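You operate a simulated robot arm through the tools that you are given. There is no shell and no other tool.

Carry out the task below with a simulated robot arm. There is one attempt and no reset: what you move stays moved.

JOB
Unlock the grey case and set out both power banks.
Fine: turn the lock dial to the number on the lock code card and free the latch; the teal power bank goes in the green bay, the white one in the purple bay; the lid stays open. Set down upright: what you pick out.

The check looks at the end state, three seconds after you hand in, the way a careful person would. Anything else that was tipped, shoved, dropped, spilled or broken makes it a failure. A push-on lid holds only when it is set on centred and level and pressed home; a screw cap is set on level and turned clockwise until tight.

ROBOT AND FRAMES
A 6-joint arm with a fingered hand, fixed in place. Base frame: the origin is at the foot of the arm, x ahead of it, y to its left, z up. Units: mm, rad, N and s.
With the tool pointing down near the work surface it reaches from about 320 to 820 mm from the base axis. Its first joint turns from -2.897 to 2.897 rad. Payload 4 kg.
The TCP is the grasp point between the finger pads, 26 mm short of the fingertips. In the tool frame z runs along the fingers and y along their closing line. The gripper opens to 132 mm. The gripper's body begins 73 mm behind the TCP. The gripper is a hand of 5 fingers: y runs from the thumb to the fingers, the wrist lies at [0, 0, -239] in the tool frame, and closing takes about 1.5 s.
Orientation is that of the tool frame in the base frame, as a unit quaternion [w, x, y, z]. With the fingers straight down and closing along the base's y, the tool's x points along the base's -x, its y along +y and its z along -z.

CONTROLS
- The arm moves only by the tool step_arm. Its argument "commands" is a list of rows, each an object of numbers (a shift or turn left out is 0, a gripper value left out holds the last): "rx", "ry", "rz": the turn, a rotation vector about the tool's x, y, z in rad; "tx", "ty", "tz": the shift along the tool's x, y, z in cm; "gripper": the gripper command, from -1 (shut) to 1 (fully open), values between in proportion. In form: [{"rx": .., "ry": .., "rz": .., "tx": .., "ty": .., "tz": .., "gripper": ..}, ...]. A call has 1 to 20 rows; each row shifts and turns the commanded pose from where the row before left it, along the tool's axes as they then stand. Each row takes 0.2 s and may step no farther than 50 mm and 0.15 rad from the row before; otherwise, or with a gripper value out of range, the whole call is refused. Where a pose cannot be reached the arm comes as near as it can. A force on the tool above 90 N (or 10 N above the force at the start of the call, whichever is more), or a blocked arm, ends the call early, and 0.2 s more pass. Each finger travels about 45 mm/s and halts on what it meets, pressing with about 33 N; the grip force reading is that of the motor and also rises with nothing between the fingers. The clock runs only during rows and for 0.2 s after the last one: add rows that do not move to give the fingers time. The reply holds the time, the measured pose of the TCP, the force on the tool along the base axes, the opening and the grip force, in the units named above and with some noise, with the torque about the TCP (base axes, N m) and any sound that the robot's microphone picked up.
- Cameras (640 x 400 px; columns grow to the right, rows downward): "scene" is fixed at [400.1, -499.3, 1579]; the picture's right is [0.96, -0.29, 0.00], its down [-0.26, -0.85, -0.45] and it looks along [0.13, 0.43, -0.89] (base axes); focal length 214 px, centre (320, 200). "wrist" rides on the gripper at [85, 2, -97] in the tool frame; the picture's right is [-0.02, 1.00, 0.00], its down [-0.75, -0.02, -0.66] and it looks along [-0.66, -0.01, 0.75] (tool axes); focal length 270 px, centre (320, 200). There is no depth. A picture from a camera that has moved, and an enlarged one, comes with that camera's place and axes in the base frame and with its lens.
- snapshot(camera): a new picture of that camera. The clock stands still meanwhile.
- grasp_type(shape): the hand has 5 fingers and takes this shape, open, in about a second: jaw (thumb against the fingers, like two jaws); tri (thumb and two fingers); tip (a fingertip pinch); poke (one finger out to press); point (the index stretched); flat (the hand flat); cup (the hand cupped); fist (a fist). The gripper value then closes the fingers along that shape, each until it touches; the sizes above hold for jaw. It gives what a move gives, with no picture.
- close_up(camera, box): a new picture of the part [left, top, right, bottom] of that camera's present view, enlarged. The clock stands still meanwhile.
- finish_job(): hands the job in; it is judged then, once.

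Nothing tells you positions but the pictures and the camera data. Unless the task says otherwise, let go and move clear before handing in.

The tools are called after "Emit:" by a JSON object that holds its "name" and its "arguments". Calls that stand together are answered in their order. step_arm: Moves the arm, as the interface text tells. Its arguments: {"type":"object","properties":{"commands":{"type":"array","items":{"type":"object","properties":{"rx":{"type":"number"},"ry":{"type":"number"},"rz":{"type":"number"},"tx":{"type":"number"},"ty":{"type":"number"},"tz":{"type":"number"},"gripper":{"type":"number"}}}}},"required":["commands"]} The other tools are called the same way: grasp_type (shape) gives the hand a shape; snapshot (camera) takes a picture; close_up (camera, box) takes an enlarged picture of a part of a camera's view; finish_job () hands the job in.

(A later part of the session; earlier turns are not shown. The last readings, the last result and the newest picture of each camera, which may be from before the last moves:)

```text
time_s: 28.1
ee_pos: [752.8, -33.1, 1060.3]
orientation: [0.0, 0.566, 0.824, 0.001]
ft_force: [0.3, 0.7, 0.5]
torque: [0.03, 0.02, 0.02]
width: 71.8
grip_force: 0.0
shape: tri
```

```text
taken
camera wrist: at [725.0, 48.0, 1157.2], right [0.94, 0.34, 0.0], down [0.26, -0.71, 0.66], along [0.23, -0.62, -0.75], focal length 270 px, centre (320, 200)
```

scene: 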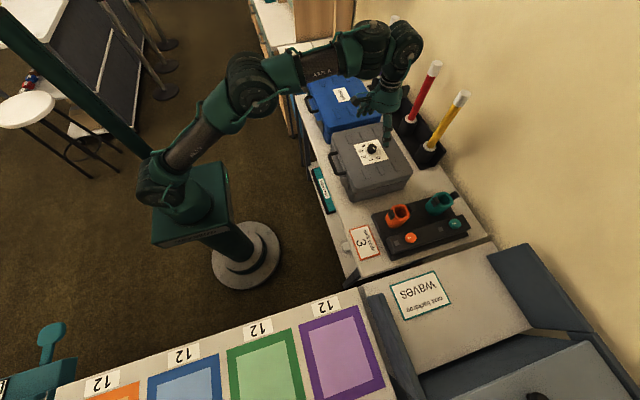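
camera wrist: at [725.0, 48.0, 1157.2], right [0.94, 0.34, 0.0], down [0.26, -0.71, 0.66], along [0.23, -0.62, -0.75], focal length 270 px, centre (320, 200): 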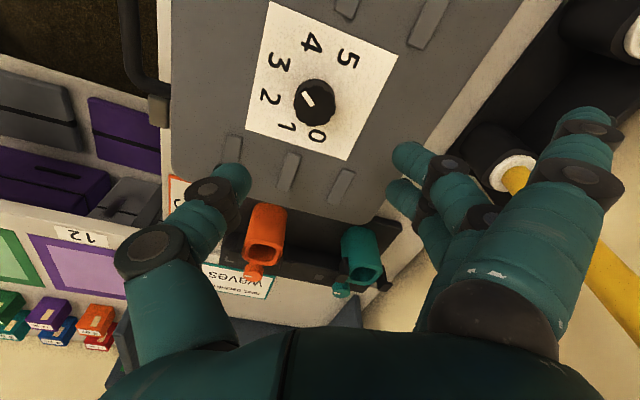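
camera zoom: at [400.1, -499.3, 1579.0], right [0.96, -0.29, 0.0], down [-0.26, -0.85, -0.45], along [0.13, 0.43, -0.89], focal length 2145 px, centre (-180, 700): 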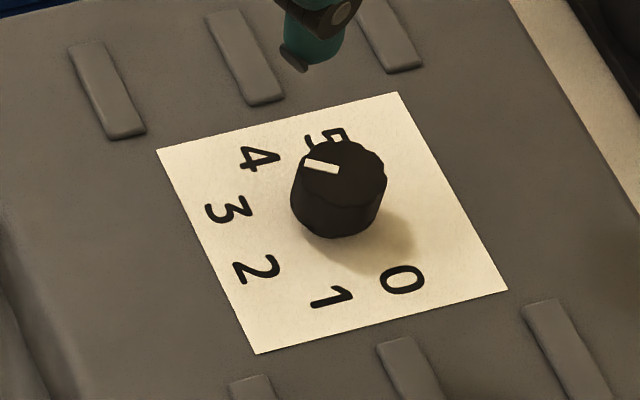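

I'll zoom in to measure the pointer angle against the 3 precisely.

Emit:
{"name": "close_up", "arguments": {"camera": "wrist", "box": [240, 0, 400, 160]}}

Emit:
{"name": "close_up", "arguments": {"camera": "scene", "box": [355, 135, 387, 160]}}

```text
2.50 times, centred on (320, 80) of wrist
camera zoom: at [725.0, 48.0, 1157.2], right [0.94, 0.34, 0.0], down [0.26, -0.71, 0.66], along [0.23, -0.62, -0.75], focal length 676 px, centre (320, 500)
```

zoom: 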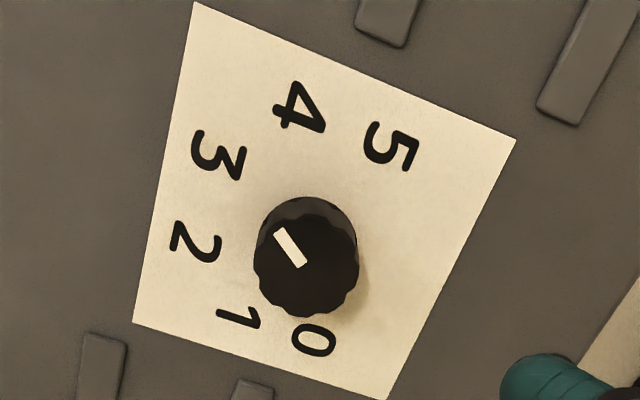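

```text
16.00 times, centred on (371, 148) of scene
camera zoom: at [400.1, -499.3, 1579.0], right [0.96, -0.29, 0.0], down [-0.26, -0.85, -0.45], along [0.13, 0.43, -0.89], focal length 3432 px, centre (-496, 1040)
```

zoom: 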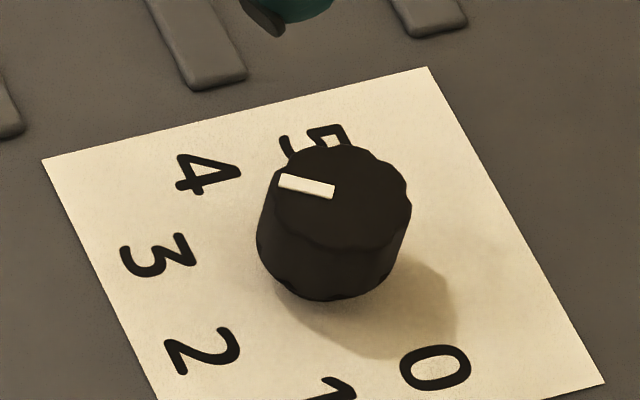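

The pointer looks slightly past 3 (toward 4). I'll zoom in tightly to measure how far.

Emit:
{"name": "close_up", "arguments": {"camera": "wrist", "box": [295, 75, 335, 130]}}

Emit:
{"name": "close_up", "arguments": {"camera": "scene", "box": [365, 140, 379, 152]}}

```text
7.27 times, centred on (315, 102) of wrist
camera zoom: at [725.0, 48.0, 1157.2], right [0.94, 0.34, 0.0], down [0.26, -0.71, 0.66], along [0.23, -0.62, -0.75], focal length 1966 px, centre (356, 909)
```

zoom: 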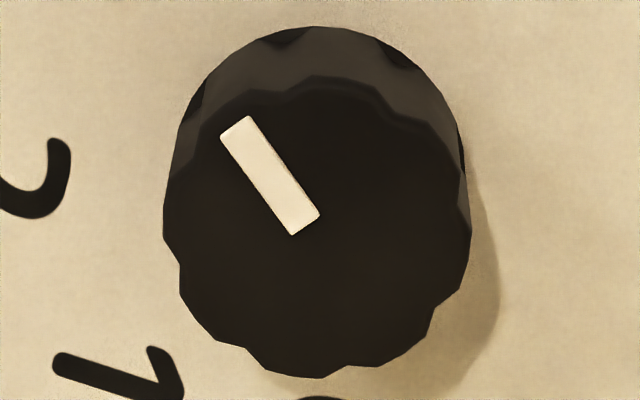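

```text
16.00 times, centred on (372, 146) of scene
camera zoom: at [400.1, -499.3, 1579.0], right [0.96, -0.29, 0.0], down [-0.26, -0.85, -0.45], along [0.13, 0.43, -0.89], focal length 3432 px, centre (-512, 1064)
```

zoom: 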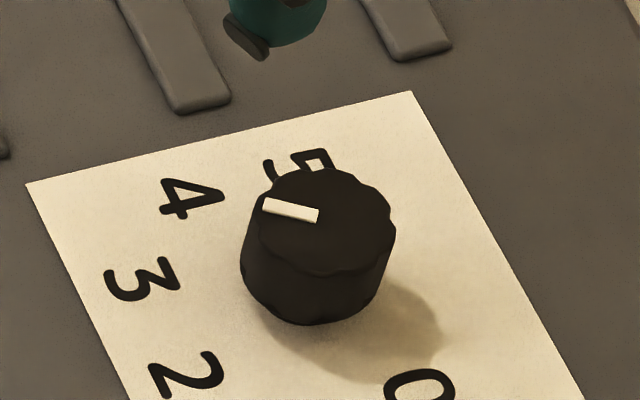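

The pointer sits about 10° past the 3, so I'll go back down, re-grip and turn it back about 0.18 rad.

Emit:
{"name": "step_arm", "arguments": {"commands": [{"tz": 3.5}, {"tz": 3.5}, {"tz": 2.5}, {"tz": 1.0}, {"tx": 0}, {"gripper": -0.2}, {}, {"gripper": -0.4}, {}, {"gripper": -0.6}, {}, {"gripper": -0.8}, {}, {}, {}]}}

Emit:
{"name": "step_arm", "arguments": {"commands": [{"rz": -0.09}, {"rz": -0.09}, {"tx": 0}]}}

Emit:
{"name": "step_arm", "arguments": {"commands": [{"gripper": -0.5}, {}, {"gripper": -0.2}, {}, {"gripper": 0.1}, {}, {}, {}, {"tz": -2.5}, {"tz": -4}, {"tz": -4}, {"tx": 0}]}}

Emit:
{"name": "close_up", "arguments": {"camera": "wrist", "box": [240, 0, 400, 160]}}

Emit:
{"name": "close_up", "arguments": {"camera": "scene", "box": [365, 140, 379, 152]}}

```text
time_s: 31.3
ee_pos: [752.8, -32.9, 953.7]
orientation: [0.0, 0.566, 0.825, 0.0]
ft_force: [-1.1, 0.0, -2.2]
torque: [-0.01, -0.05, 0.03]
width: 23.6
grip_force: 33.0
shape: tri
```

```text
time_s: 32.1
ee_pos: [752.0, -32.1, 955.4]
orientation: [0.0, 0.488, 0.873, 0.0]
ft_force: [-8.4, 3.3, -1.4]
torque: [0.08, 0.12, -0.01]
width: 23.4
grip_force: 32.9
shape: tri
```

```text
time_s: 34.7
ee_pos: [751.4, -32.7, 1060.5]
orientation: [0.001, 0.489, 0.872, 0.001]
ft_force: [-0.1, 0.2, -0.3]
torque: [0.02, 0.01, 0.02]
width: 71.8
grip_force: 0.1
shape: tri
```

```text
2.50 times, centred on (320, 80) of wrist
camera zoom: at [709.6, 40.4, 1157.8], right [0.86, 0.5, 0.0], down [0.38, -0.65, 0.66], along [0.33, -0.57, -0.75], focal length 676 px, centre (320, 500)
```

zoom: 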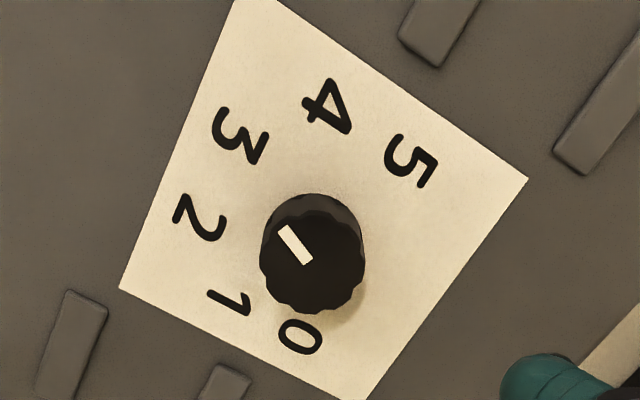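

```text
16.00 times, centred on (372, 146) of scene
camera zoom: at [400.1, -499.3, 1579.0], right [0.96, -0.29, 0.0], down [-0.26, -0.85, -0.45], along [0.13, 0.43, -0.89], focal length 3432 px, centre (-512, 1064)
```

zoom: 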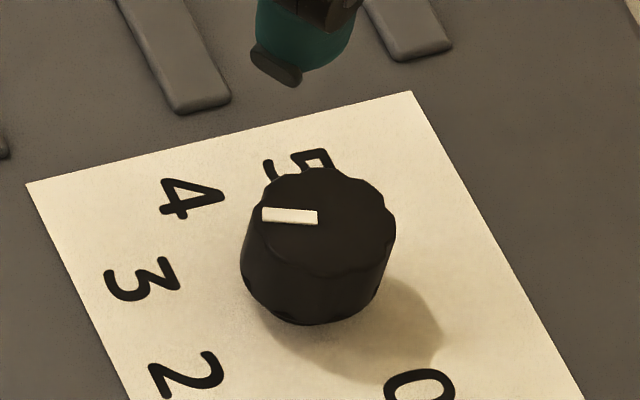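

The pointer now lines up with 3 within a couple of degrees in both views. Next is the latch: I'll square the hand up, back off, and look at the poke shape in free air.

Emit:
{"name": "step_arm", "arguments": {"commands": [{"rz": -0.15}, {"rz": -0.15}, {"rz": -0.15}, {"rz": -0.15}, {"rz": -0.15}, {"rz": -0.15}, {"rz": -0.122}, {"tx": 3.5, "ty": -1.5}, {"tx": 3.5, "ty": -1.5}, {"tx": 3.5, "ty": -1.5}, {"tx": 3.5, "ty": -1.5}, {"tx": 0}]}}

Emit:
{"name": "grasp_type", "arguments": {"shape": "poke"}}

Emit:
{"name": "snapshot", "arguments": {"camera": "wrist"}}

Emit:
{"name": "close_up", "arguments": {"camera": "scene", "box": [310, 60, 430, 200]}}

```text
time_s: 37.3
ee_pos: [611.9, -95.0, 1060.0]
orientation: [0.001, 0.0, 1.0, 0.0]
ft_force: [0.1, 0.6, 0.9]
torque: [0.02, -0.02, -0.02]
width: 71.9
grip_force: 0.1
shape: tri
```

```text
time_s: 38.2
ee_pos: [612.7, -93.1, 1060.2]
orientation: [0.001, 0.0, 1.0, 0.001]
ft_force: [0.3, -0.6, 0.5]
torque: [-0.01, 0.01, -0.01]
width: 0.0
grip_force: 0.1
shape: poke
```

```text
taken
camera wrist: at [528.7, -91.6, 1157.0], right [0.02, 1.0, 0.0], down [0.75, -0.02, 0.66], along [0.66, -0.01, -0.75], focal length 270 px, centre (320, 200)
```

wrist: 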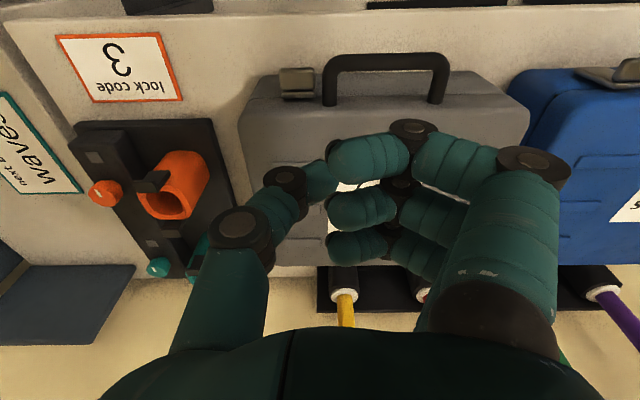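

```text
2.86 times, centred on (370, 130) of scene
camera zoom: at [400.1, -499.3, 1579.0], right [0.96, -0.29, 0.0], down [-0.26, -0.85, -0.45], along [0.13, 0.43, -0.89], focal length 613 px, centre (177, 400)
```

zoom: 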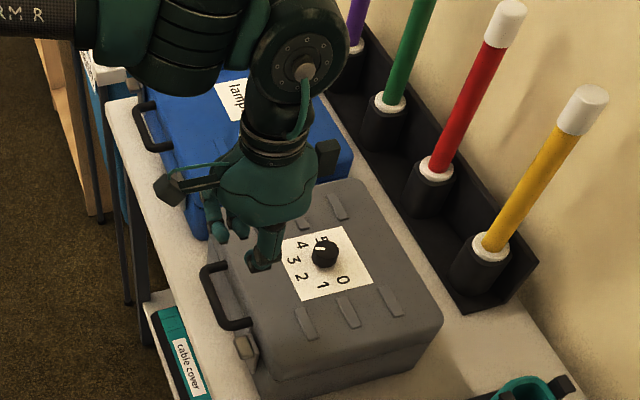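

The fingers look still in motion or curled, so I'll wait a moment with the gripper open and look again.

Emit:
{"name": "step_arm", "arguments": {"commands": [{"gripper": 1}, {}, {}, {}, {}, {}, {}, {}]}}

Emit:
{"name": "snapshot", "arguments": {"camera": "wrist"}}

Emit:
{"name": "close_up", "arguments": {"camera": "scene", "box": [330, 80, 400, 160]}}

```text
time_s: 40.0
ee_pos: [612.1, -94.0, 1059.7]
orientation: [0.001, 0.0, 1.0, 0.001]
ft_force: [-0.7, -0.3, 0.0]
torque: [0.0, 0.02, 0.01]
width: 0.0
grip_force: 0.1
shape: poke
```

```text
taken
camera wrist: at [528.7, -91.6, 1157.0], right [0.02, 1.0, 0.0], down [0.75, -0.02, 0.66], along [0.66, -0.01, -0.75], focal length 270 px, centre (320, 200)
```

wrist: 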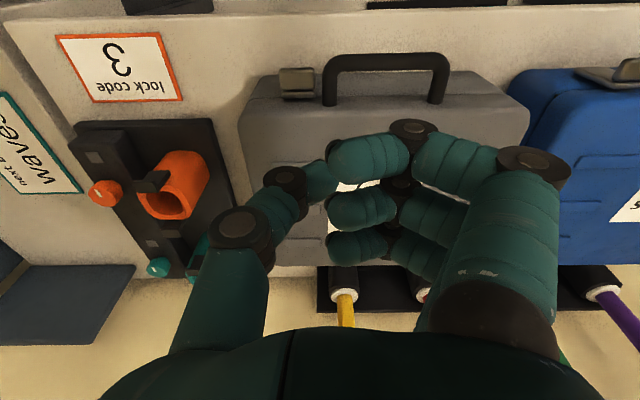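

```text
5.00 times, centred on (365, 120) of scene
camera zoom: at [400.1, -499.3, 1579.0], right [0.96, -0.29, 0.0], down [-0.26, -0.85, -0.45], along [0.13, 0.43, -0.89], focal length 1072 px, centre (95, 600)
```

zoom: 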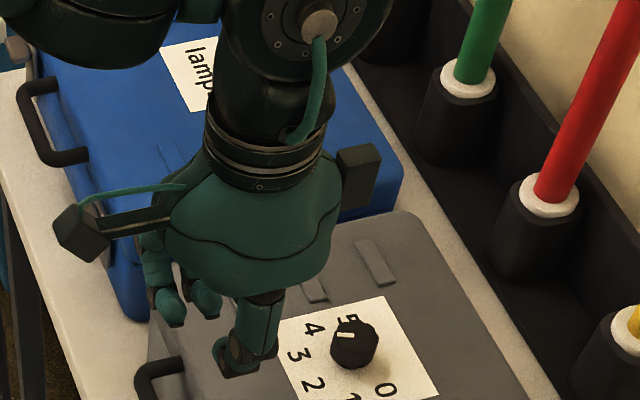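

Emit:
{"name": "grasp_type", "arguments": {"shape": "point"}}

Emit:
{"name": "snapshot", "arguments": {"camera": "wrist"}}

Emit:
{"name": "close_up", "arguments": {"camera": "scene", "box": [330, 80, 400, 160]}}

```text
time_s: 40.9
ee_pos: [612.3, -94.4, 1059.7]
orientation: [0.0, 0.001, 1.0, 0.0]
ft_force: [0.1, 0.6, -0.4]
torque: [-0.02, 0.04, -0.03]
width: 126.0
grip_force: 0.1
shape: point
```

```text
taken
camera wrist: at [528.7, -91.6, 1157.0], right [0.02, 1.0, 0.0], down [0.75, -0.02, 0.66], along [0.66, -0.01, -0.75], focal length 270 px, centre (320, 200)
```

wrist: 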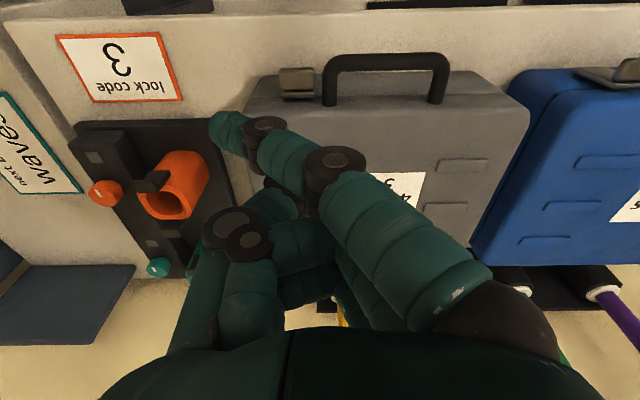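

```text
5.00 times, centred on (365, 120) of scene
camera zoom: at [400.1, -499.3, 1579.0], right [0.96, -0.29, 0.0], down [-0.26, -0.85, -0.45], along [0.13, 0.43, -0.89], focal length 1072 px, centre (95, 600)
```

zoom: 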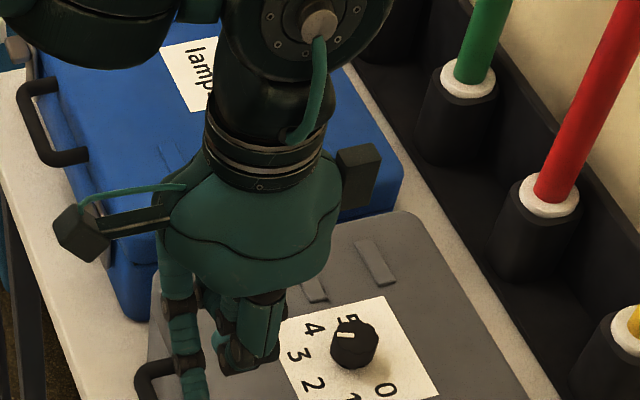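

The thumb of the open jaw shape is an isolated straight finger, so it makes a better presser. I'll switch to jaw and turn the hand 90° so the thumb is on the case side and the other fingers hang in the free space in front of the table.

Emit:
{"name": "grasp_type", "arguments": {"shape": "jaw"}}

Emit:
{"name": "step_arm", "arguments": {"commands": [{"tx": 3.8, "ty": -1.0, "gripper": 1}, {"tx": 3.8, "ty": -1.0}, {"rz": -0.143}, {"rz": -0.143}, {"rz": -0.143}, {"rz": -0.143}, {"rz": -0.143}, {"rz": -0.143}, {"rz": -0.143}, {"rz": -0.143}, {"rz": -0.143}, {"rz": -0.143}, {"rz": -0.141}, {"tx": 0}]}}

Emit:
{"name": "snapshot", "arguments": {"camera": "wrist"}}

Emit:
{"name": "close_up", "arguments": {"camera": "scene", "box": [310, 80, 430, 210]}}

```text
time_s: 41.8
ee_pos: [612.6, -93.8, 1060.4]
orientation: [0.0, -0.001, 1.0, 0.0]
ft_force: [-0.4, 1.0, -0.3]
torque: [-0.03, -0.02, 0.01]
width: 131.9
grip_force: 0.0
shape: jaw
```

```text
time_s: 44.8
ee_pos: [565.3, -64.3, 1096.8]
orientation: [0.024, -0.693, 0.719, 0.034]
ft_force: [-0.5, -0.7, -0.4]
torque: [0.0, 0.0, 0.02]
width: 131.9
grip_force: 0.1
shape: jaw
out of reach, approached as far as the arm can: row 11, 12, 13
```

```text
taken
camera wrist: at [562.5, -156.0, 1187.1], right [-1.0, 0.06, 0.01], down [0.05, 0.69, 0.72], along [0.03, 0.72, -0.7], focal length 270 px, centre (320, 200)
```

wrist: 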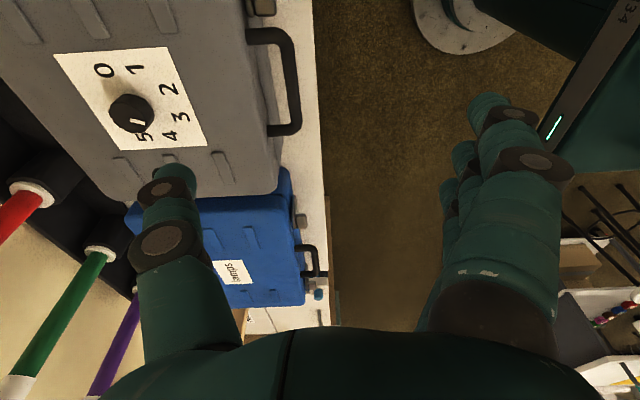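

```text
3.08 times, centred on (370, 145) of scene
camera zoom: at [400.1, -499.3, 1579.0], right [0.96, -0.29, 0.0], down [-0.26, -0.85, -0.45], along [0.13, 0.43, -0.89], focal length 660 px, centre (166, 369)
```

zoom: 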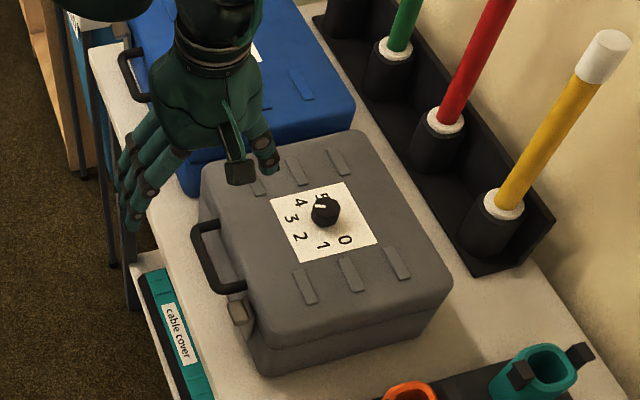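

The wrist limit stops a full 90°, so I'll settle for about 63°, which still keeps the other fingers in free space in front of the case.

Emit:
{"name": "step_arm", "arguments": {"commands": [{"rz": 0.118}, {"rz": 0.118}, {"rz": 0.118}, {"rz": 0.118}, {"tx": 0}, {"tx": 0}]}}

Emit:
{"name": "snapshot", "arguments": {"camera": "wrist"}}

```text
time_s: 46.2
ee_pos: [567.1, -64.7, 1098.7]
orientation: [0.012, -0.51, 0.86, 0.023]
ft_force: [0.1, 0.2, 0.8]
torque: [0.01, 0.0, 0.01]
width: 132.1
grip_force: 0.1
shape: jaw
```

```text
taken
camera wrist: at [524.7, -142.5, 1190.8], right [-0.87, 0.5, 0.03], down [0.38, 0.62, 0.69], along [0.33, 0.61, -0.72], focal length 270 px, centre (320, 200)
```

wrist: 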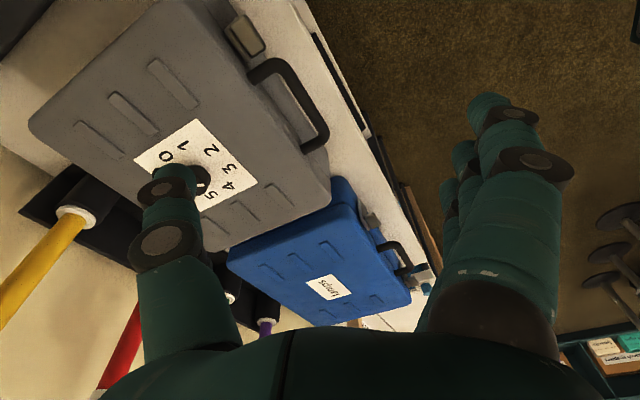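

Emit:
{"name": "step_arm", "arguments": {"commands": [{"rx": 0.027, "ry": 0.044}, {"tx": 0.84, "ty": 0.47, "tz": 2.8}, {"tx": 0.84, "ty": 0.47, "tz": 2.8}, {"tx": 0.84, "ty": 0.47, "tz": 2.8}, {"tx": 0}]}}

Emit:
{"name": "snapshot", "arguments": {"camera": "wrist"}}

Emit:
{"name": "close_up", "arguments": {"camera": "scene", "box": [310, 80, 430, 210]}}

```text
time_s: 47.4
ee_pos: [542.3, -79.4, 1011.6]
orientation: [0.001, -0.51, 0.86, 0.0]
ft_force: [-0.3, 0.5, 0.0]
torque: [-0.02, -0.01, 0.0]
width: 132.1
grip_force: 0.0
shape: jaw
```

```text
taken
camera wrist: at [500.6, -153.0, 1108.5], right [-0.87, 0.5, 0.0], down [0.37, 0.65, 0.66], along [0.33, 0.57, -0.75], focal length 270 px, centre (320, 200)
```

wrist: 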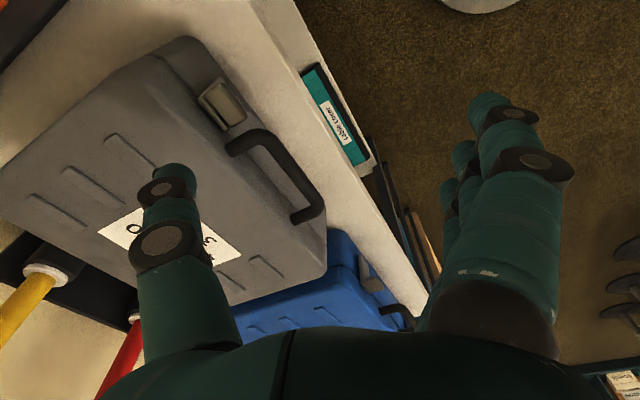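

```text
3.08 times, centred on (370, 145) of scene
camera zoom: at [400.1, -499.3, 1579.0], right [0.96, -0.29, 0.0], down [-0.26, -0.85, -0.45], along [0.13, 0.43, -0.89], focal length 660 px, centre (166, 369)
```

zoom: 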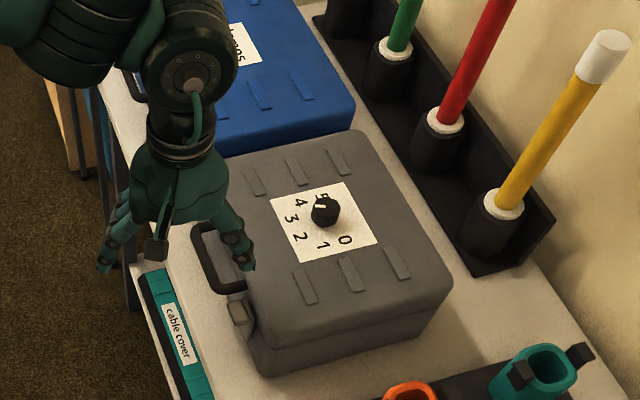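

Emit:
{"name": "close_up", "arguments": {"camera": "wrist", "box": [160, 50, 340, 230]}}

Emit:
{"name": "close_up", "arguments": {"camera": "wrist", "box": [190, 70, 260, 140]}}

Emit:
{"name": "close_up", "arguments": {"camera": "scene", "box": [340, 150, 380, 210]}}

```text
2.22 times, centred on (250, 140) of wrist
camera zoom: at [500.6, -153.0, 1108.5], right [-0.87, 0.5, 0.0], down [0.37, 0.65, 0.66], along [0.33, 0.57, -0.75], focal length 601 px, centre (476, 333)
```

zoom: 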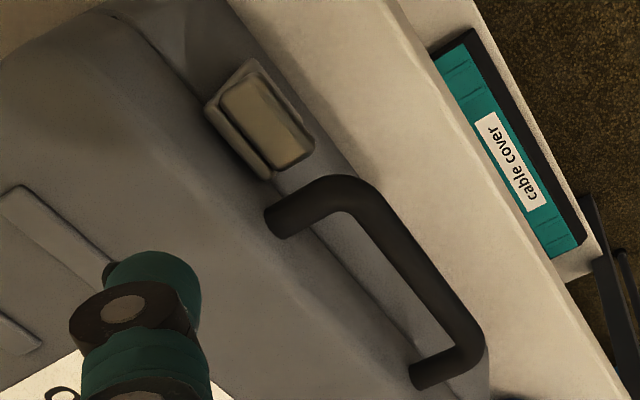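

```text
5.71 times, centred on (225, 105) of wrist
camera zoom: at [500.6, -153.0, 1108.5], right [-0.87, 0.5, 0.0], down [0.37, 0.65, 0.66], along [0.33, 0.57, -0.75], focal length 1544 px, centre (863, 743)
```

zoom: 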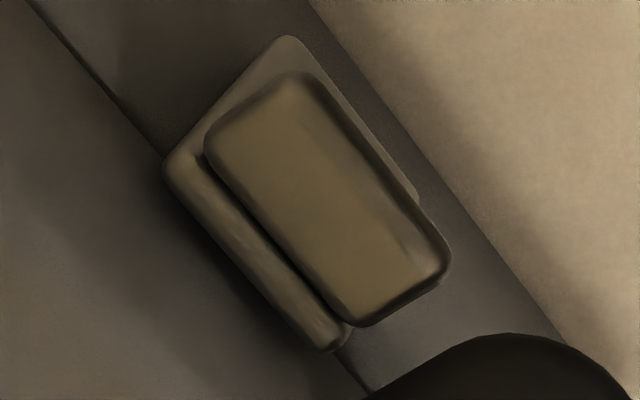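

```text
6.67 times, centred on (360, 180) of scene
camera zoom: at [400.1, -499.3, 1579.0], right [0.96, -0.29, 0.0], down [-0.26, -0.85, -0.45], along [0.13, 0.43, -0.89], focal length 1430 px, centre (53, 333)
```

zoom: 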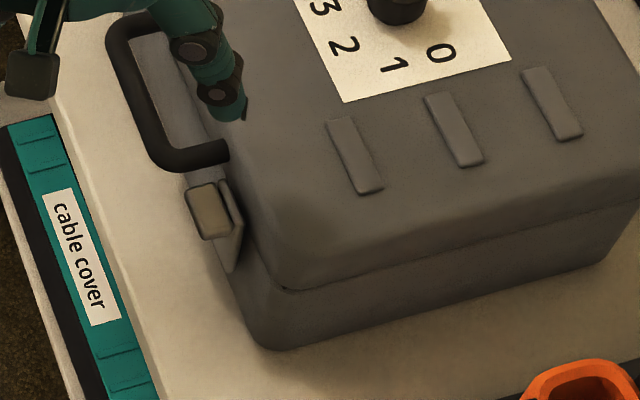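

From three views the latch tab centre is near (611, -114, 889): it is a shelf about 20 mm deep on a plate spanning z 846–907, hinged low. I'll lower the thumb to just above the tab's outer edge and look.

Emit:
{"name": "step_arm", "arguments": {"commands": [{"tx": 0.24, "ty": 0.44, "tz": 2.0}, {"tz": 2.5}, {"tz": 2.2}, {"tz": 2.0}, {"tx": 0}]}}

Emit:
{"name": "close_up", "arguments": {"camera": "wrist", "box": [100, 50, 340, 230]}}

Emit:
{"name": "close_up", "arguments": {"camera": "scene", "box": [335, 150, 375, 210]}}

```text
time_s: 48.6
ee_pos: [536.9, -79.5, 926.0]
orientation: [0.002, -0.51, 0.86, 0.001]
ft_force: [0.2, -0.4, -0.1]
torque: [0.0, 0.0, -0.01]
width: 132.0
grip_force: 0.2
shape: jaw
```

```text
2.22 times, centred on (220, 140) of wrist
camera zoom: at [495.8, -152.8, 1023.6], right [-0.87, 0.5, 0.0], down [0.37, 0.65, 0.66], along [0.33, 0.57, -0.75], focal length 601 px, centre (542, 333)
```

zoom: 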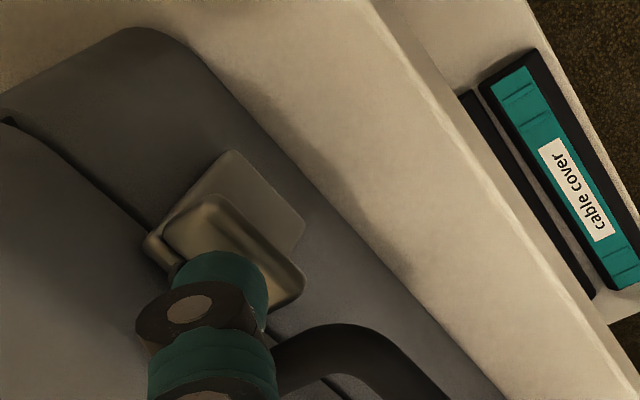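

```text
6.67 times, centred on (355, 180) of scene
camera zoom: at [400.1, -499.3, 1579.0], right [0.96, -0.29, 0.0], down [-0.26, -0.85, -0.45], along [0.13, 0.43, -0.89], focal length 1430 px, centre (87, 333)
```

zoom: 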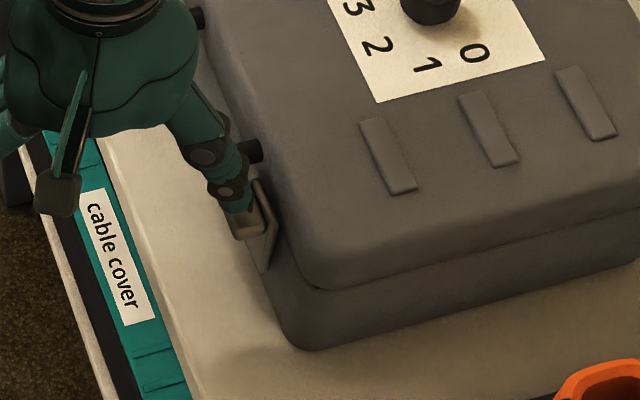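

The thumb is right above the tab. I'll press down gently and read the force.

Emit:
{"name": "step_arm", "arguments": {"commands": [{"tz": 0.5}, {"tz": 0.4}, {"tx": 0}]}}

```text
time_s: 49.4
ee_pos: [536.6, -79.6, 918.6]
orientation: [0.001, -0.51, 0.86, 0.001]
ft_force: [-4.4, 0.4, 10.5]
torque: [-0.42, -0.68, -0.07]
width: 131.6
grip_force: 0.1
shape: jaw
```

Emit:
{"name": "step_arm", "arguments": {"commands": [{"tx": 0.144, "ty": 0.263, "tz": 0.3}, {"tx": 0.144, "ty": 0.263, "tz": 0.3}, {"tx": 0.144, "ty": 0.263, "tz": 0.3}, {"tx": 0}]}}

Emit:
{"name": "close_up", "arguments": {"camera": "wrist", "box": [100, 50, 340, 230]}}

Emit:
{"name": "close_up", "arguments": {"camera": "scene", "box": [335, 150, 375, 210]}}

```text
time_s: 50.4
ee_pos: [528.8, -77.4, 911.6]
orientation: [0.003, -0.512, 0.859, 0.0]
ft_force: [-19.7, 27.9, 67.3]
torque: [-2.18, -4.84, 1.37]
width: 131.5
grip_force: 0.0
shape: jaw
```

```text
2.22 times, centred on (220, 140) of wrist
camera zoom: at [486.3, -150.9, 1007.8], right [-0.87, 0.49, -0.01], down [0.37, 0.65, 0.66], along [0.33, 0.57, -0.75], focal length 601 px, centre (542, 333)
```

zoom: 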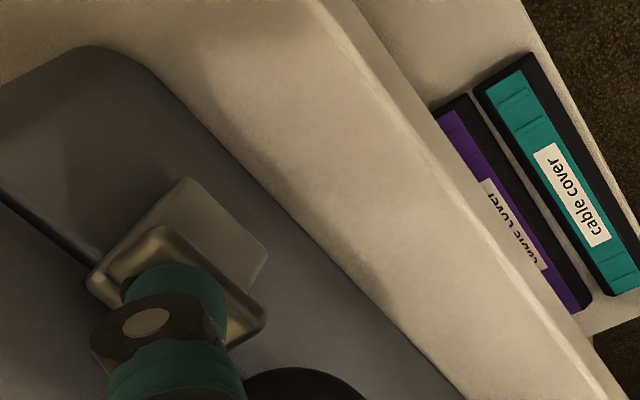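

```text
6.67 times, centred on (355, 180) of scene
camera zoom: at [400.1, -499.3, 1579.0], right [0.96, -0.29, 0.0], down [-0.26, -0.85, -0.45], along [0.13, 0.43, -0.89], focal length 1430 px, centre (87, 333)
```

zoom: 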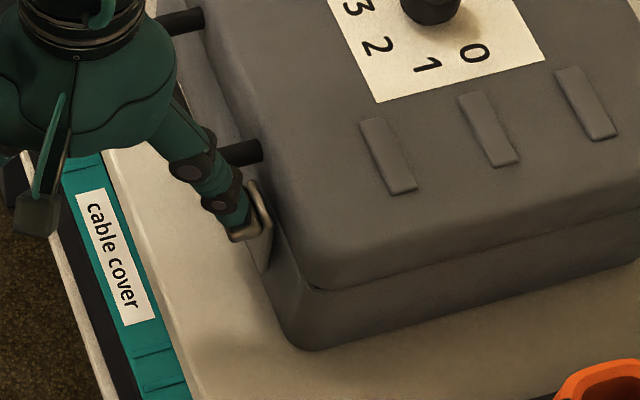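

At 67 N the latch didn't move, so pressing its sloped top isn't the way. I'll back off and look at it from the front at low height to understand the mechanism.

Emit:
{"name": "step_arm", "arguments": {"commands": [{"tz": -1.0}, {"tz": -2.0}, {"tz": -3.0}, {"tz": -3.0}, {"tx": 0}]}}

Emit:
{"name": "snapshot", "arguments": {"camera": "scene"}}

Emit:
{"name": "close_up", "arguments": {"camera": "wrist", "box": [130, 40, 310, 200]}}

```text
time_s: 51.6
ee_pos: [528.5, -80.1, 998.9]
orientation: [0.001, -0.51, 0.86, 0.001]
ft_force: [-0.3, -0.5, 0.7]
torque: [-0.01, 0.0, -0.01]
width: 132.1
grip_force: 0.0
shape: jaw
```

```text
taken
```

scene: 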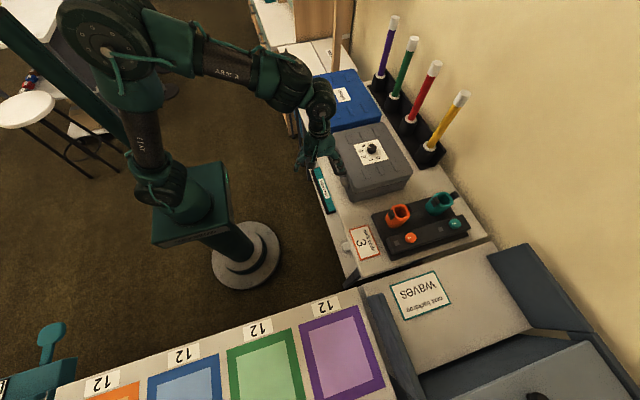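

```text
2.50 times, centred on (220, 120) of wrist
camera zoom: at [486.1, -153.3, 1094.8], right [-0.87, 0.5, 0.0], down [0.37, 0.65, 0.66], along [0.33, 0.57, -0.75], focal length 676 px, centre (570, 400)
```

zoom: 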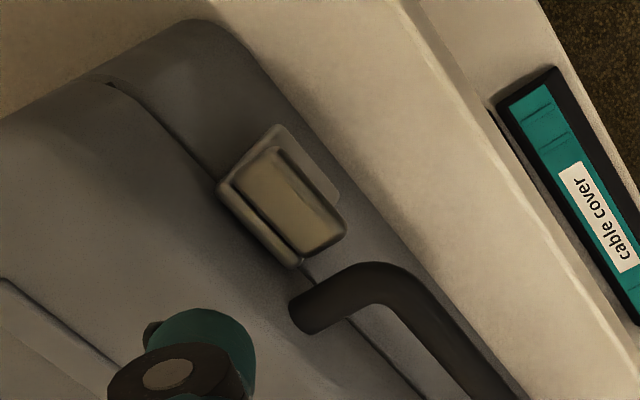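

Emit:
{"name": "step_arm", "arguments": {"commands": [{"rz": 0.134}, {"rz": 0.134}, {"rz": 0.134}, {"rz": 0.134}, {"rz": 0.134}, {"rz": 0.134}, {"rz": 0.134}, {"rz": 0.132}, {"tx": 2.5, "ty": -1.7}, {"tx": 2.5, "ty": -1.7}, {"ry": -0.14}, {"ry": -0.14}, {"ry": -0.14}, {"ry": -0.14}, {"ry": -0.14}, {"tx": 0}]}}

Emit:
{"name": "snapshot", "arguments": {"camera": "wrist"}}

```text
time_s: 55.0
ee_pos: [477.8, -114.4, 997.5]
orientation: [0.344, 0.0, 0.939, 0.0]
ft_force: [0.5, -0.3, 0.5]
torque: [0.0, 0.0, 0.02]
width: 132.2
grip_force: 0.0
shape: jaw
```

```text
taken
camera wrist: at [351.2, -111.7, 1017.5], right [0.01, 1.0, 0.01], down [0.15, -0.02, 0.99], along [0.99, -0.01, -0.15], focal length 270 px, centre (320, 200)
```

wrist: 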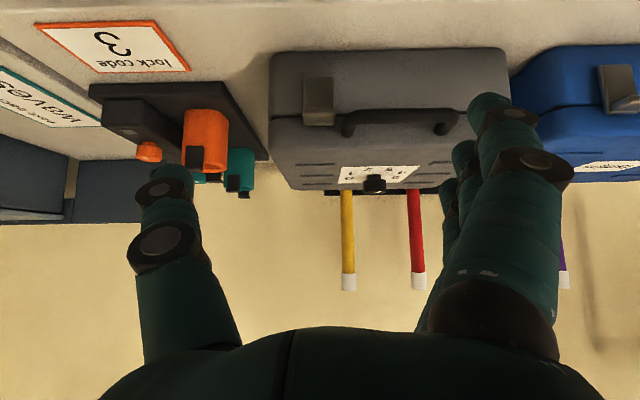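

Emit:
{"name": "step_arm", "arguments": {"commands": [{"tx": 2.58, "tz": 3.06}, {"tx": 2.58, "tz": 3.06}, {"tx": 0}]}}

Emit:
{"name": "snapshot", "arguments": {"camera": "wrist"}}

Emit:
{"name": "close_up", "arguments": {"camera": "wrist", "box": [260, 110, 420, 240]}}

```text
time_s: 55.8
ee_pos: [477.5, -114.2, 916.6]
orientation: [0.342, 0.0, 0.94, 0.0]
ft_force: [0.3, 0.3, 0.0]
torque: [-0.02, 0.01, -0.01]
width: 132.0
grip_force: 0.0
shape: jaw
```

```text
taken
camera wrist: at [350.8, -111.6, 937.3], right [0.01, 1.0, 0.01], down [0.15, -0.02, 0.99], along [0.99, -0.01, -0.15], focal length 270 px, centre (320, 200)
```

wrist: 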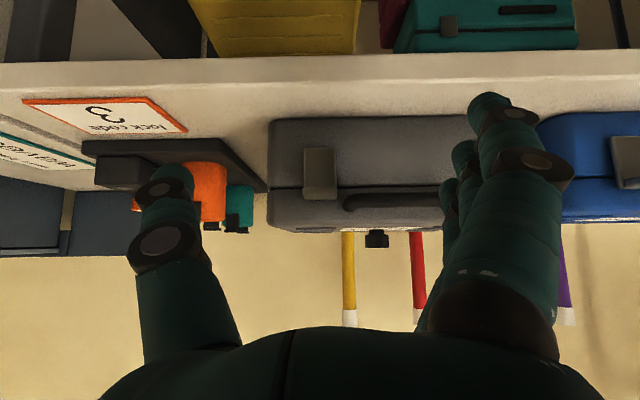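

```text
3.08 times, centred on (340, 175) of wrist
camera zoom: at [350.8, -111.6, 937.3], right [0.01, 1.0, 0.01], down [0.15, -0.02, 0.99], along [0.99, -0.01, -0.15], focal length 832 px, centre (258, 277)
```

zoom: 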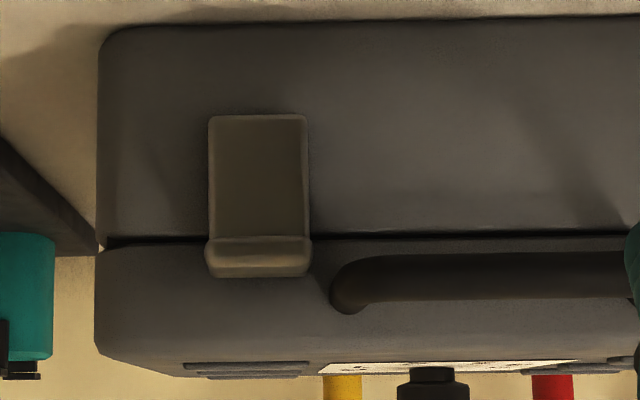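

The front view shows the latch as a vertical plate with an outward lip at its top, sloping slightly down, so pressing on it aims the force almost through a bottom hinge; it may instead want lifting. I'll turn the hand horizontal with the thumb low, so the thumb alone can go under the lip.

Emit:
{"name": "step_arm", "arguments": {"commands": [{"tx": -4.1, "tz": -0.6}, {"tx": -4.1, "tz": -0.6}, {"tx": -4.1, "tz": -0.6}, {"ry": -0.145}, {"ry": -0.145}, {"ry": -0.145}, {"ry": -0.145}, {"ry": -0.145}, {"ry": -0.145}, {"tx": 0}]}}

Emit:
{"name": "step_arm", "arguments": {"commands": [{"rz": 0.143}, {"rz": 0.143}, {"rz": 0.143}, {"rz": 0.143}, {"rz": 0.143}, {"rz": 0.143}, {"rz": 0.143}, {"rz": 0.143}, {"rz": 0.143}, {"rz": 0.143}, {"rz": 0.141}, {"tx": 0}]}}

Emit:
{"name": "snapshot", "arguments": {"camera": "wrist"}}

Emit:
{"name": "close_up", "arguments": {"camera": "scene", "box": [260, 60, 440, 210]}}

```text
time_s: 58.0
ee_pos: [575.3, -116.6, 1024.8]
orientation: [0.67, 0.001, 0.742, 0.001]
ft_force: [-0.7, 0.1, -0.6]
torque: [-0.01, 0.0, -0.02]
width: 131.8
grip_force: 0.1
shape: jaw
out of reach, approached as far as the arm can: row 8, 9
```

```text
time_s: 60.6
ee_pos: [574.7, -116.8, 1024.9]
orientation: [0.473, 0.525, 0.525, 0.474]
ft_force: [-0.2, 0.1, -0.3]
torque: [-0.02, -0.04, 0.02]
width: 132.1
grip_force: 0.1
shape: jaw
```

```text
taken
camera wrist: at [479.8, -31.5, 1037.8], right [0.1, -0.02, 0.99], down [-0.66, -0.75, 0.05], along [0.75, -0.66, -0.09], focal length 270 px, centre (320, 200)
```

wrist: 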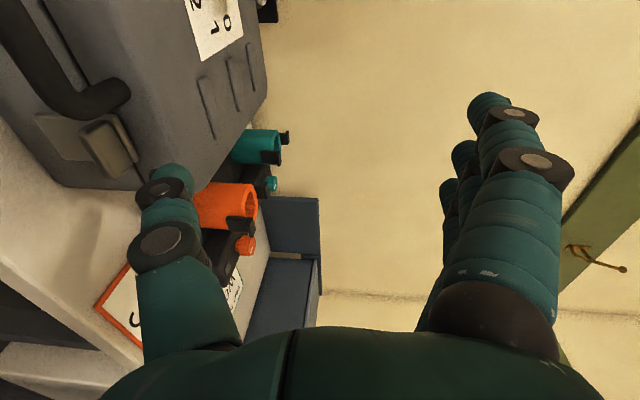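

```text
2.67 times, centred on (350, 135) of scene
camera zoom: at [400.1, -499.3, 1579.0], right [0.96, -0.29, 0.0], down [-0.26, -0.85, -0.45], along [0.13, 0.43, -0.89], focal length 572 px, centre (240, 373)
```

zoom: 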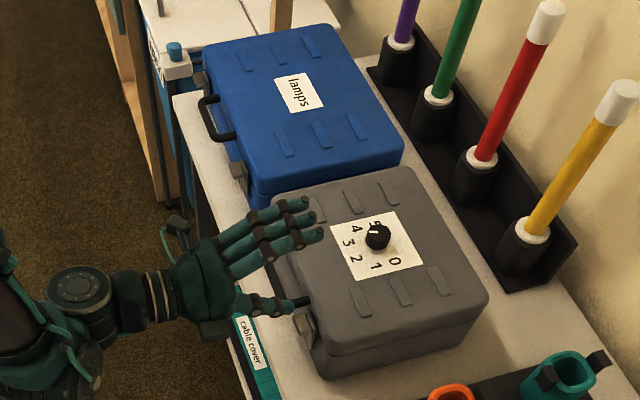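

This side view shows the latch profile. I'll enlarge it.

Emit:
{"name": "close_up", "arguments": {"camera": "wrist", "box": [30, 90, 150, 190]}}

Emit:
{"name": "close_up", "arguments": {"camera": "scene", "box": [340, 160, 380, 210]}}

```text
4.00 times, centred on (90, 140) of wrist
camera zoom: at [479.8, -31.5, 1037.8], right [0.1, -0.02, 0.99], down [-0.66, -0.75, 0.05], along [0.75, -0.66, -0.09], focal length 1081 px, centre (1240, 440)
```

zoom: 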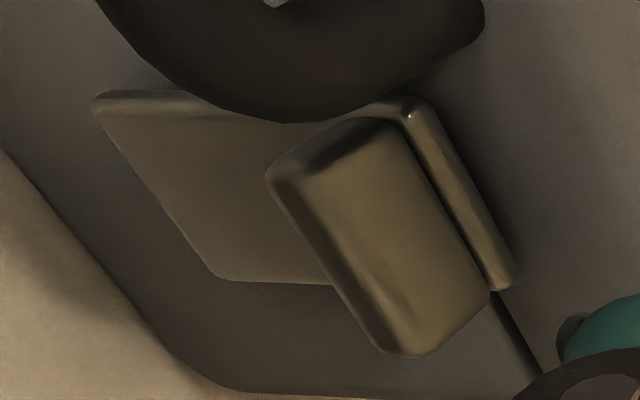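

```text
8.00 times, centred on (360, 185) of scene
camera zoom: at [400.1, -499.3, 1579.0], right [0.96, -0.29, 0.0], down [-0.26, -0.85, -0.45], along [0.13, 0.43, -0.89], focal length 1716 px, centre (0, 320)
```

zoom: 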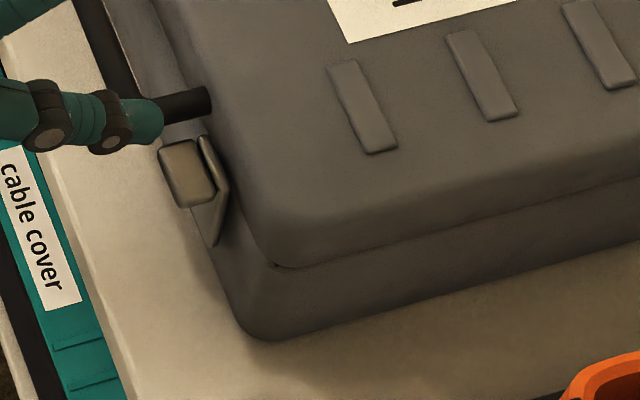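

The profile shows a horizontal ledge on top of a vertical plate, so with a bottom hinge the ledge must travel mostly outward (about 3:1 against down). My earlier 1:1 push wedged the thumb in the corner. I'll go back to the thumb-down pose and follow the proper arc.

Emit:
{"name": "step_arm", "arguments": {"commands": [{"rz": -0.143}, {"rz": -0.143}, {"rz": -0.143}, {"rz": -0.143}, {"rz": -0.143}, {"rz": -0.143}, {"rz": -0.143}, {"rz": -0.143}, {"rz": -0.143}, {"rz": -0.143}, {"rz": -0.141}, {"tx": 0}]}}

Emit:
{"name": "step_arm", "arguments": {"commands": [{"ry": 0.1468}, {"ry": 0.1468}, {"ry": 0.1468}, {"ry": 0.1468}, {"ry": 0.1468}, {"ry": 0.1468}, {"ry": 0.1468}, {"ry": 0.1468}, {"ry": 0.1468}, {"ry": 0.1468}, {"rz": -0.134}, {"rz": -0.134}, {"rz": -0.134}, {"rz": -0.134}, {"rz": -0.134}, {"rz": -0.134}, {"rz": -0.134}, {"rz": -0.134}, {"tx": 0}]}}

```text
time_s: 63.2
ee_pos: [574.6, -116.5, 1025.7]
orientation: [0.67, 0.0, 0.743, 0.001]
ft_force: [-0.9, 0.0, 0.2]
torque: [0.0, 0.02, 0.01]
width: 132.0
grip_force: 0.0
shape: jaw
```

```text
time_s: 67.2
ee_pos: [575.6, -117.3, 1025.7]
orientation: [0.001, -0.512, 0.859, 0.001]
ft_force: [-0.4, -0.3, 0.5]
torque: [-0.01, -0.02, -0.01]
width: 132.0
grip_force: 0.0
shape: jaw
```

Emit:
{"name": "step_arm", "arguments": {"commands": [{"tx": -0.665, "ty": 2.97}, {"tx": -0.665, "ty": 2.97}, {"tz": 3.0}, {"tz": 3.0}, {"tz": 2.7}, {"tz": 1.0}, {"tx": 0}]}}

Emit:
{"name": "close_up", "arguments": {"camera": "wrist", "box": [100, 50, 340, 230]}}

Emit:
{"name": "close_up", "arguments": {"camera": "scene", "box": [335, 160, 375, 210]}}

```text
time_s: 68.8
ee_pos: [529.7, -76.2, 928.9]
orientation: [0.001, -0.511, 0.86, 0.002]
ft_force: [0.6, -0.5, 1.4]
torque: [-0.04, -0.05, -0.02]
width: 132.3
grip_force: 0.0
shape: jaw
```

```text
2.22 times, centred on (220, 140) of wrist
camera zoom: at [488.5, -148.9, 1025.1], right [-0.87, 0.49, 0.0], down [0.37, 0.65, 0.66], along [0.33, 0.57, -0.75], focal length 601 px, centre (542, 333)
```

zoom: 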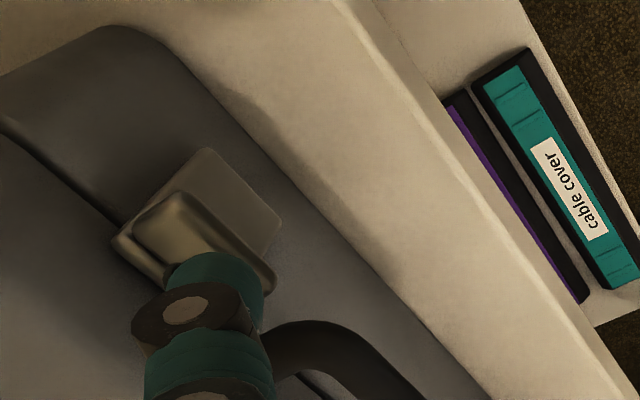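

```text
8.00 times, centred on (355, 185) of scene
camera zoom: at [400.1, -499.3, 1579.0], right [0.96, -0.29, 0.0], down [-0.26, -0.85, -0.45], along [0.13, 0.43, -0.89], focal length 1716 px, centre (40, 320)
```

zoom: 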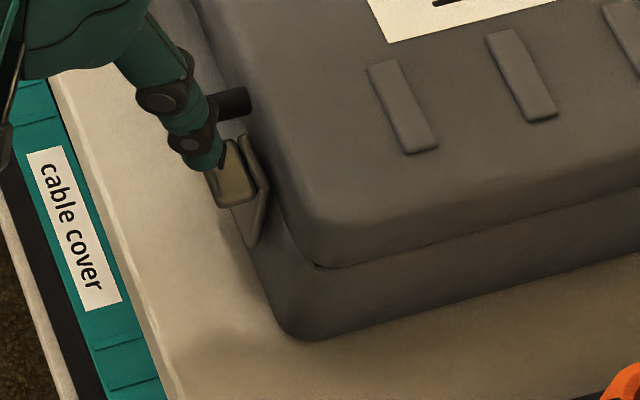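

The thumb is over the ledge's outer edge but a bit near the handle, so I'll shift it 7 mm away from the handle, touch down, then sweep outward with a slight downward component.

Emit:
{"name": "step_arm", "arguments": {"commands": [{"tx": 0.62, "ty": -0.33}, {"tz": 0.7}, {"tz": 0.5}, {"tx": 0}]}}

Emit:
{"name": "close_up", "arguments": {"camera": "wrist", "box": [100, 50, 340, 230]}}

```text
time_s: 69.8
ee_pos: [529.8, -83.2, 917.5]
orientation: [0.001, -0.512, 0.859, 0.001]
ft_force: [-4.1, 0.9, 9.1]
torque: [-0.3, -0.58, -0.07]
width: 132.0
grip_force: 0.0
shape: jaw
```

```text
2.22 times, centred on (220, 140) of wrist
camera zoom: at [488.1, -156.5, 1014.4], right [-0.87, 0.49, 0.0], down [0.37, 0.65, 0.66], along [0.33, 0.57, -0.75], focal length 601 px, centre (542, 333)
```

zoom: 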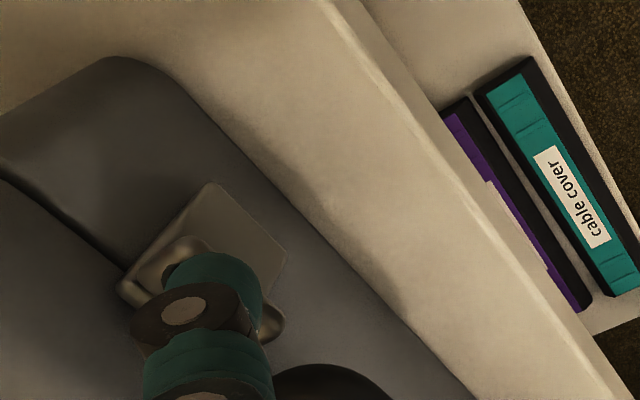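

Emit:
{"name": "step_arm", "arguments": {"commands": [{"tx": 0.19, "ty": 0.35, "tz": 0.2}, {"tx": 0.19, "ty": 0.35, "tz": 0.22}, {"tx": 0}]}}

Emit:
{"name": "close_up", "arguments": {"camera": "wrist", "box": [100, 50, 340, 230]}}

```text
time_s: 70.6
ee_pos: [520.7, -83.8, 912.2]
orientation: [0.001, -0.512, 0.859, 0.001]
ft_force: [-11.5, 14.9, 34.7]
torque: [-0.97, -2.5, 0.67]
width: 132.1
grip_force: 0.0
shape: jaw
```

```text
2.22 times, centred on (220, 140) of wrist
camera zoom: at [480.2, -156.4, 1009.9], right [-0.87, 0.49, 0.0], down [0.37, 0.65, 0.66], along [0.33, 0.57, -0.75], focal length 601 px, centre (542, 333)
```

zoom: 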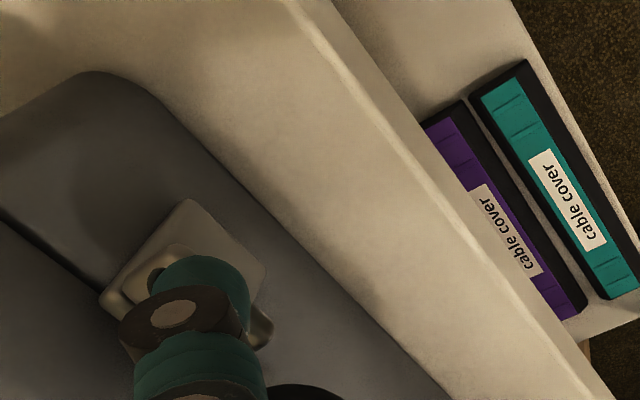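

The latch still doesn't move because the splaying thumb also pushes it inward, cancelling the opening torque. I'll pinch the ledge instead, with the hand horizontal, thumb below and two fingers above, and pull it outward.

Emit:
{"name": "step_arm", "arguments": {"commands": [{"tz": -1.0}, {"tz": -3.3}, {"tz": -3.3}, {"tz": -3.3}, {"rz": 0.134}, {"rz": 0.134}, {"rz": 0.134}, {"rz": 0.134}, {"rz": 0.134}, {"rz": 0.134}, {"rz": 0.134}, {"rz": 0.137}, {"tx": -2.0, "ty": -1.9}, {"ty": -1.9}, {"tx": 0}]}}

Emit:
{"name": "step_arm", "arguments": {"commands": [{"ry": -0.144}, {"ry": -0.144}, {"ry": -0.144}, {"ry": -0.144}, {"ry": -0.144}, {"ry": -0.144}, {"ry": -0.144}, {"ry": -0.144}, {"ry": -0.144}, {"tx": 0}]}}

Emit:
{"name": "grasp_type", "arguments": {"shape": "tri"}}

Emit:
{"name": "step_arm", "arguments": {"commands": [{"rz": 0.143}, {"rz": 0.143}, {"rz": 0.143}, {"rz": 0.143}, {"rz": 0.143}, {"rz": 0.143}, {"rz": 0.143}, {"rz": 0.143}, {"rz": 0.143}, {"rz": 0.143}, {"rz": 0.141}, {"tx": 0}]}}

Emit:
{"name": "snapshot", "arguments": {"camera": "wrist"}}

```text
time_s: 73.8
ee_pos: [541.6, -121.5, 1021.6]
orientation: [0.0, 0.001, 1.0, 0.001]
ft_force: [0.1, 0.3, 0.0]
torque: [-0.01, -0.03, -0.02]
width: 131.9
grip_force: 0.0
shape: jaw
```

```text
time_s: 76.0
ee_pos: [542.7, -121.1, 1021.1]
orientation: [0.604, 0.003, 0.797, -0.001]
ft_force: [0.4, 0.6, 0.2]
torque: [-0.03, -0.03, -0.01]
width: 132.2
grip_force: 0.0
shape: jaw
```

```text
time_s: 76.9
ee_pos: [541.9, -121.4, 1021.1]
orientation: [0.603, 0.001, 0.798, 0.0]
ft_force: [0.3, 0.4, -0.1]
torque: [-0.01, 0.02, -0.01]
width: 131.8
grip_force: 0.0
shape: tri
```

```text
time_s: 79.5
ee_pos: [541.2, -122.2, 1022.3]
orientation: [0.425, 0.566, 0.563, 0.427]
ft_force: [0.1, 0.5, -0.5]
torque: [0.02, 0.02, -0.05]
width: 132.0
grip_force: 0.0
shape: tri
```

```text
taken
camera wrist: at [449.8, -36.4, 1050.5], right [0.27, -0.02, 0.96], down [-0.64, -0.75, 0.16], along [0.72, -0.66, -0.22], focal length 270 px, centre (320, 200)
```

wrist: 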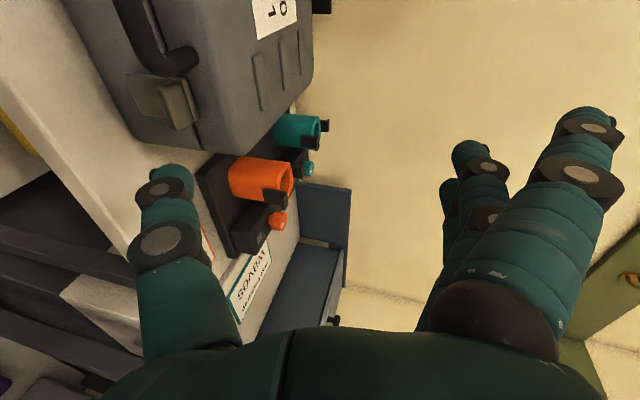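

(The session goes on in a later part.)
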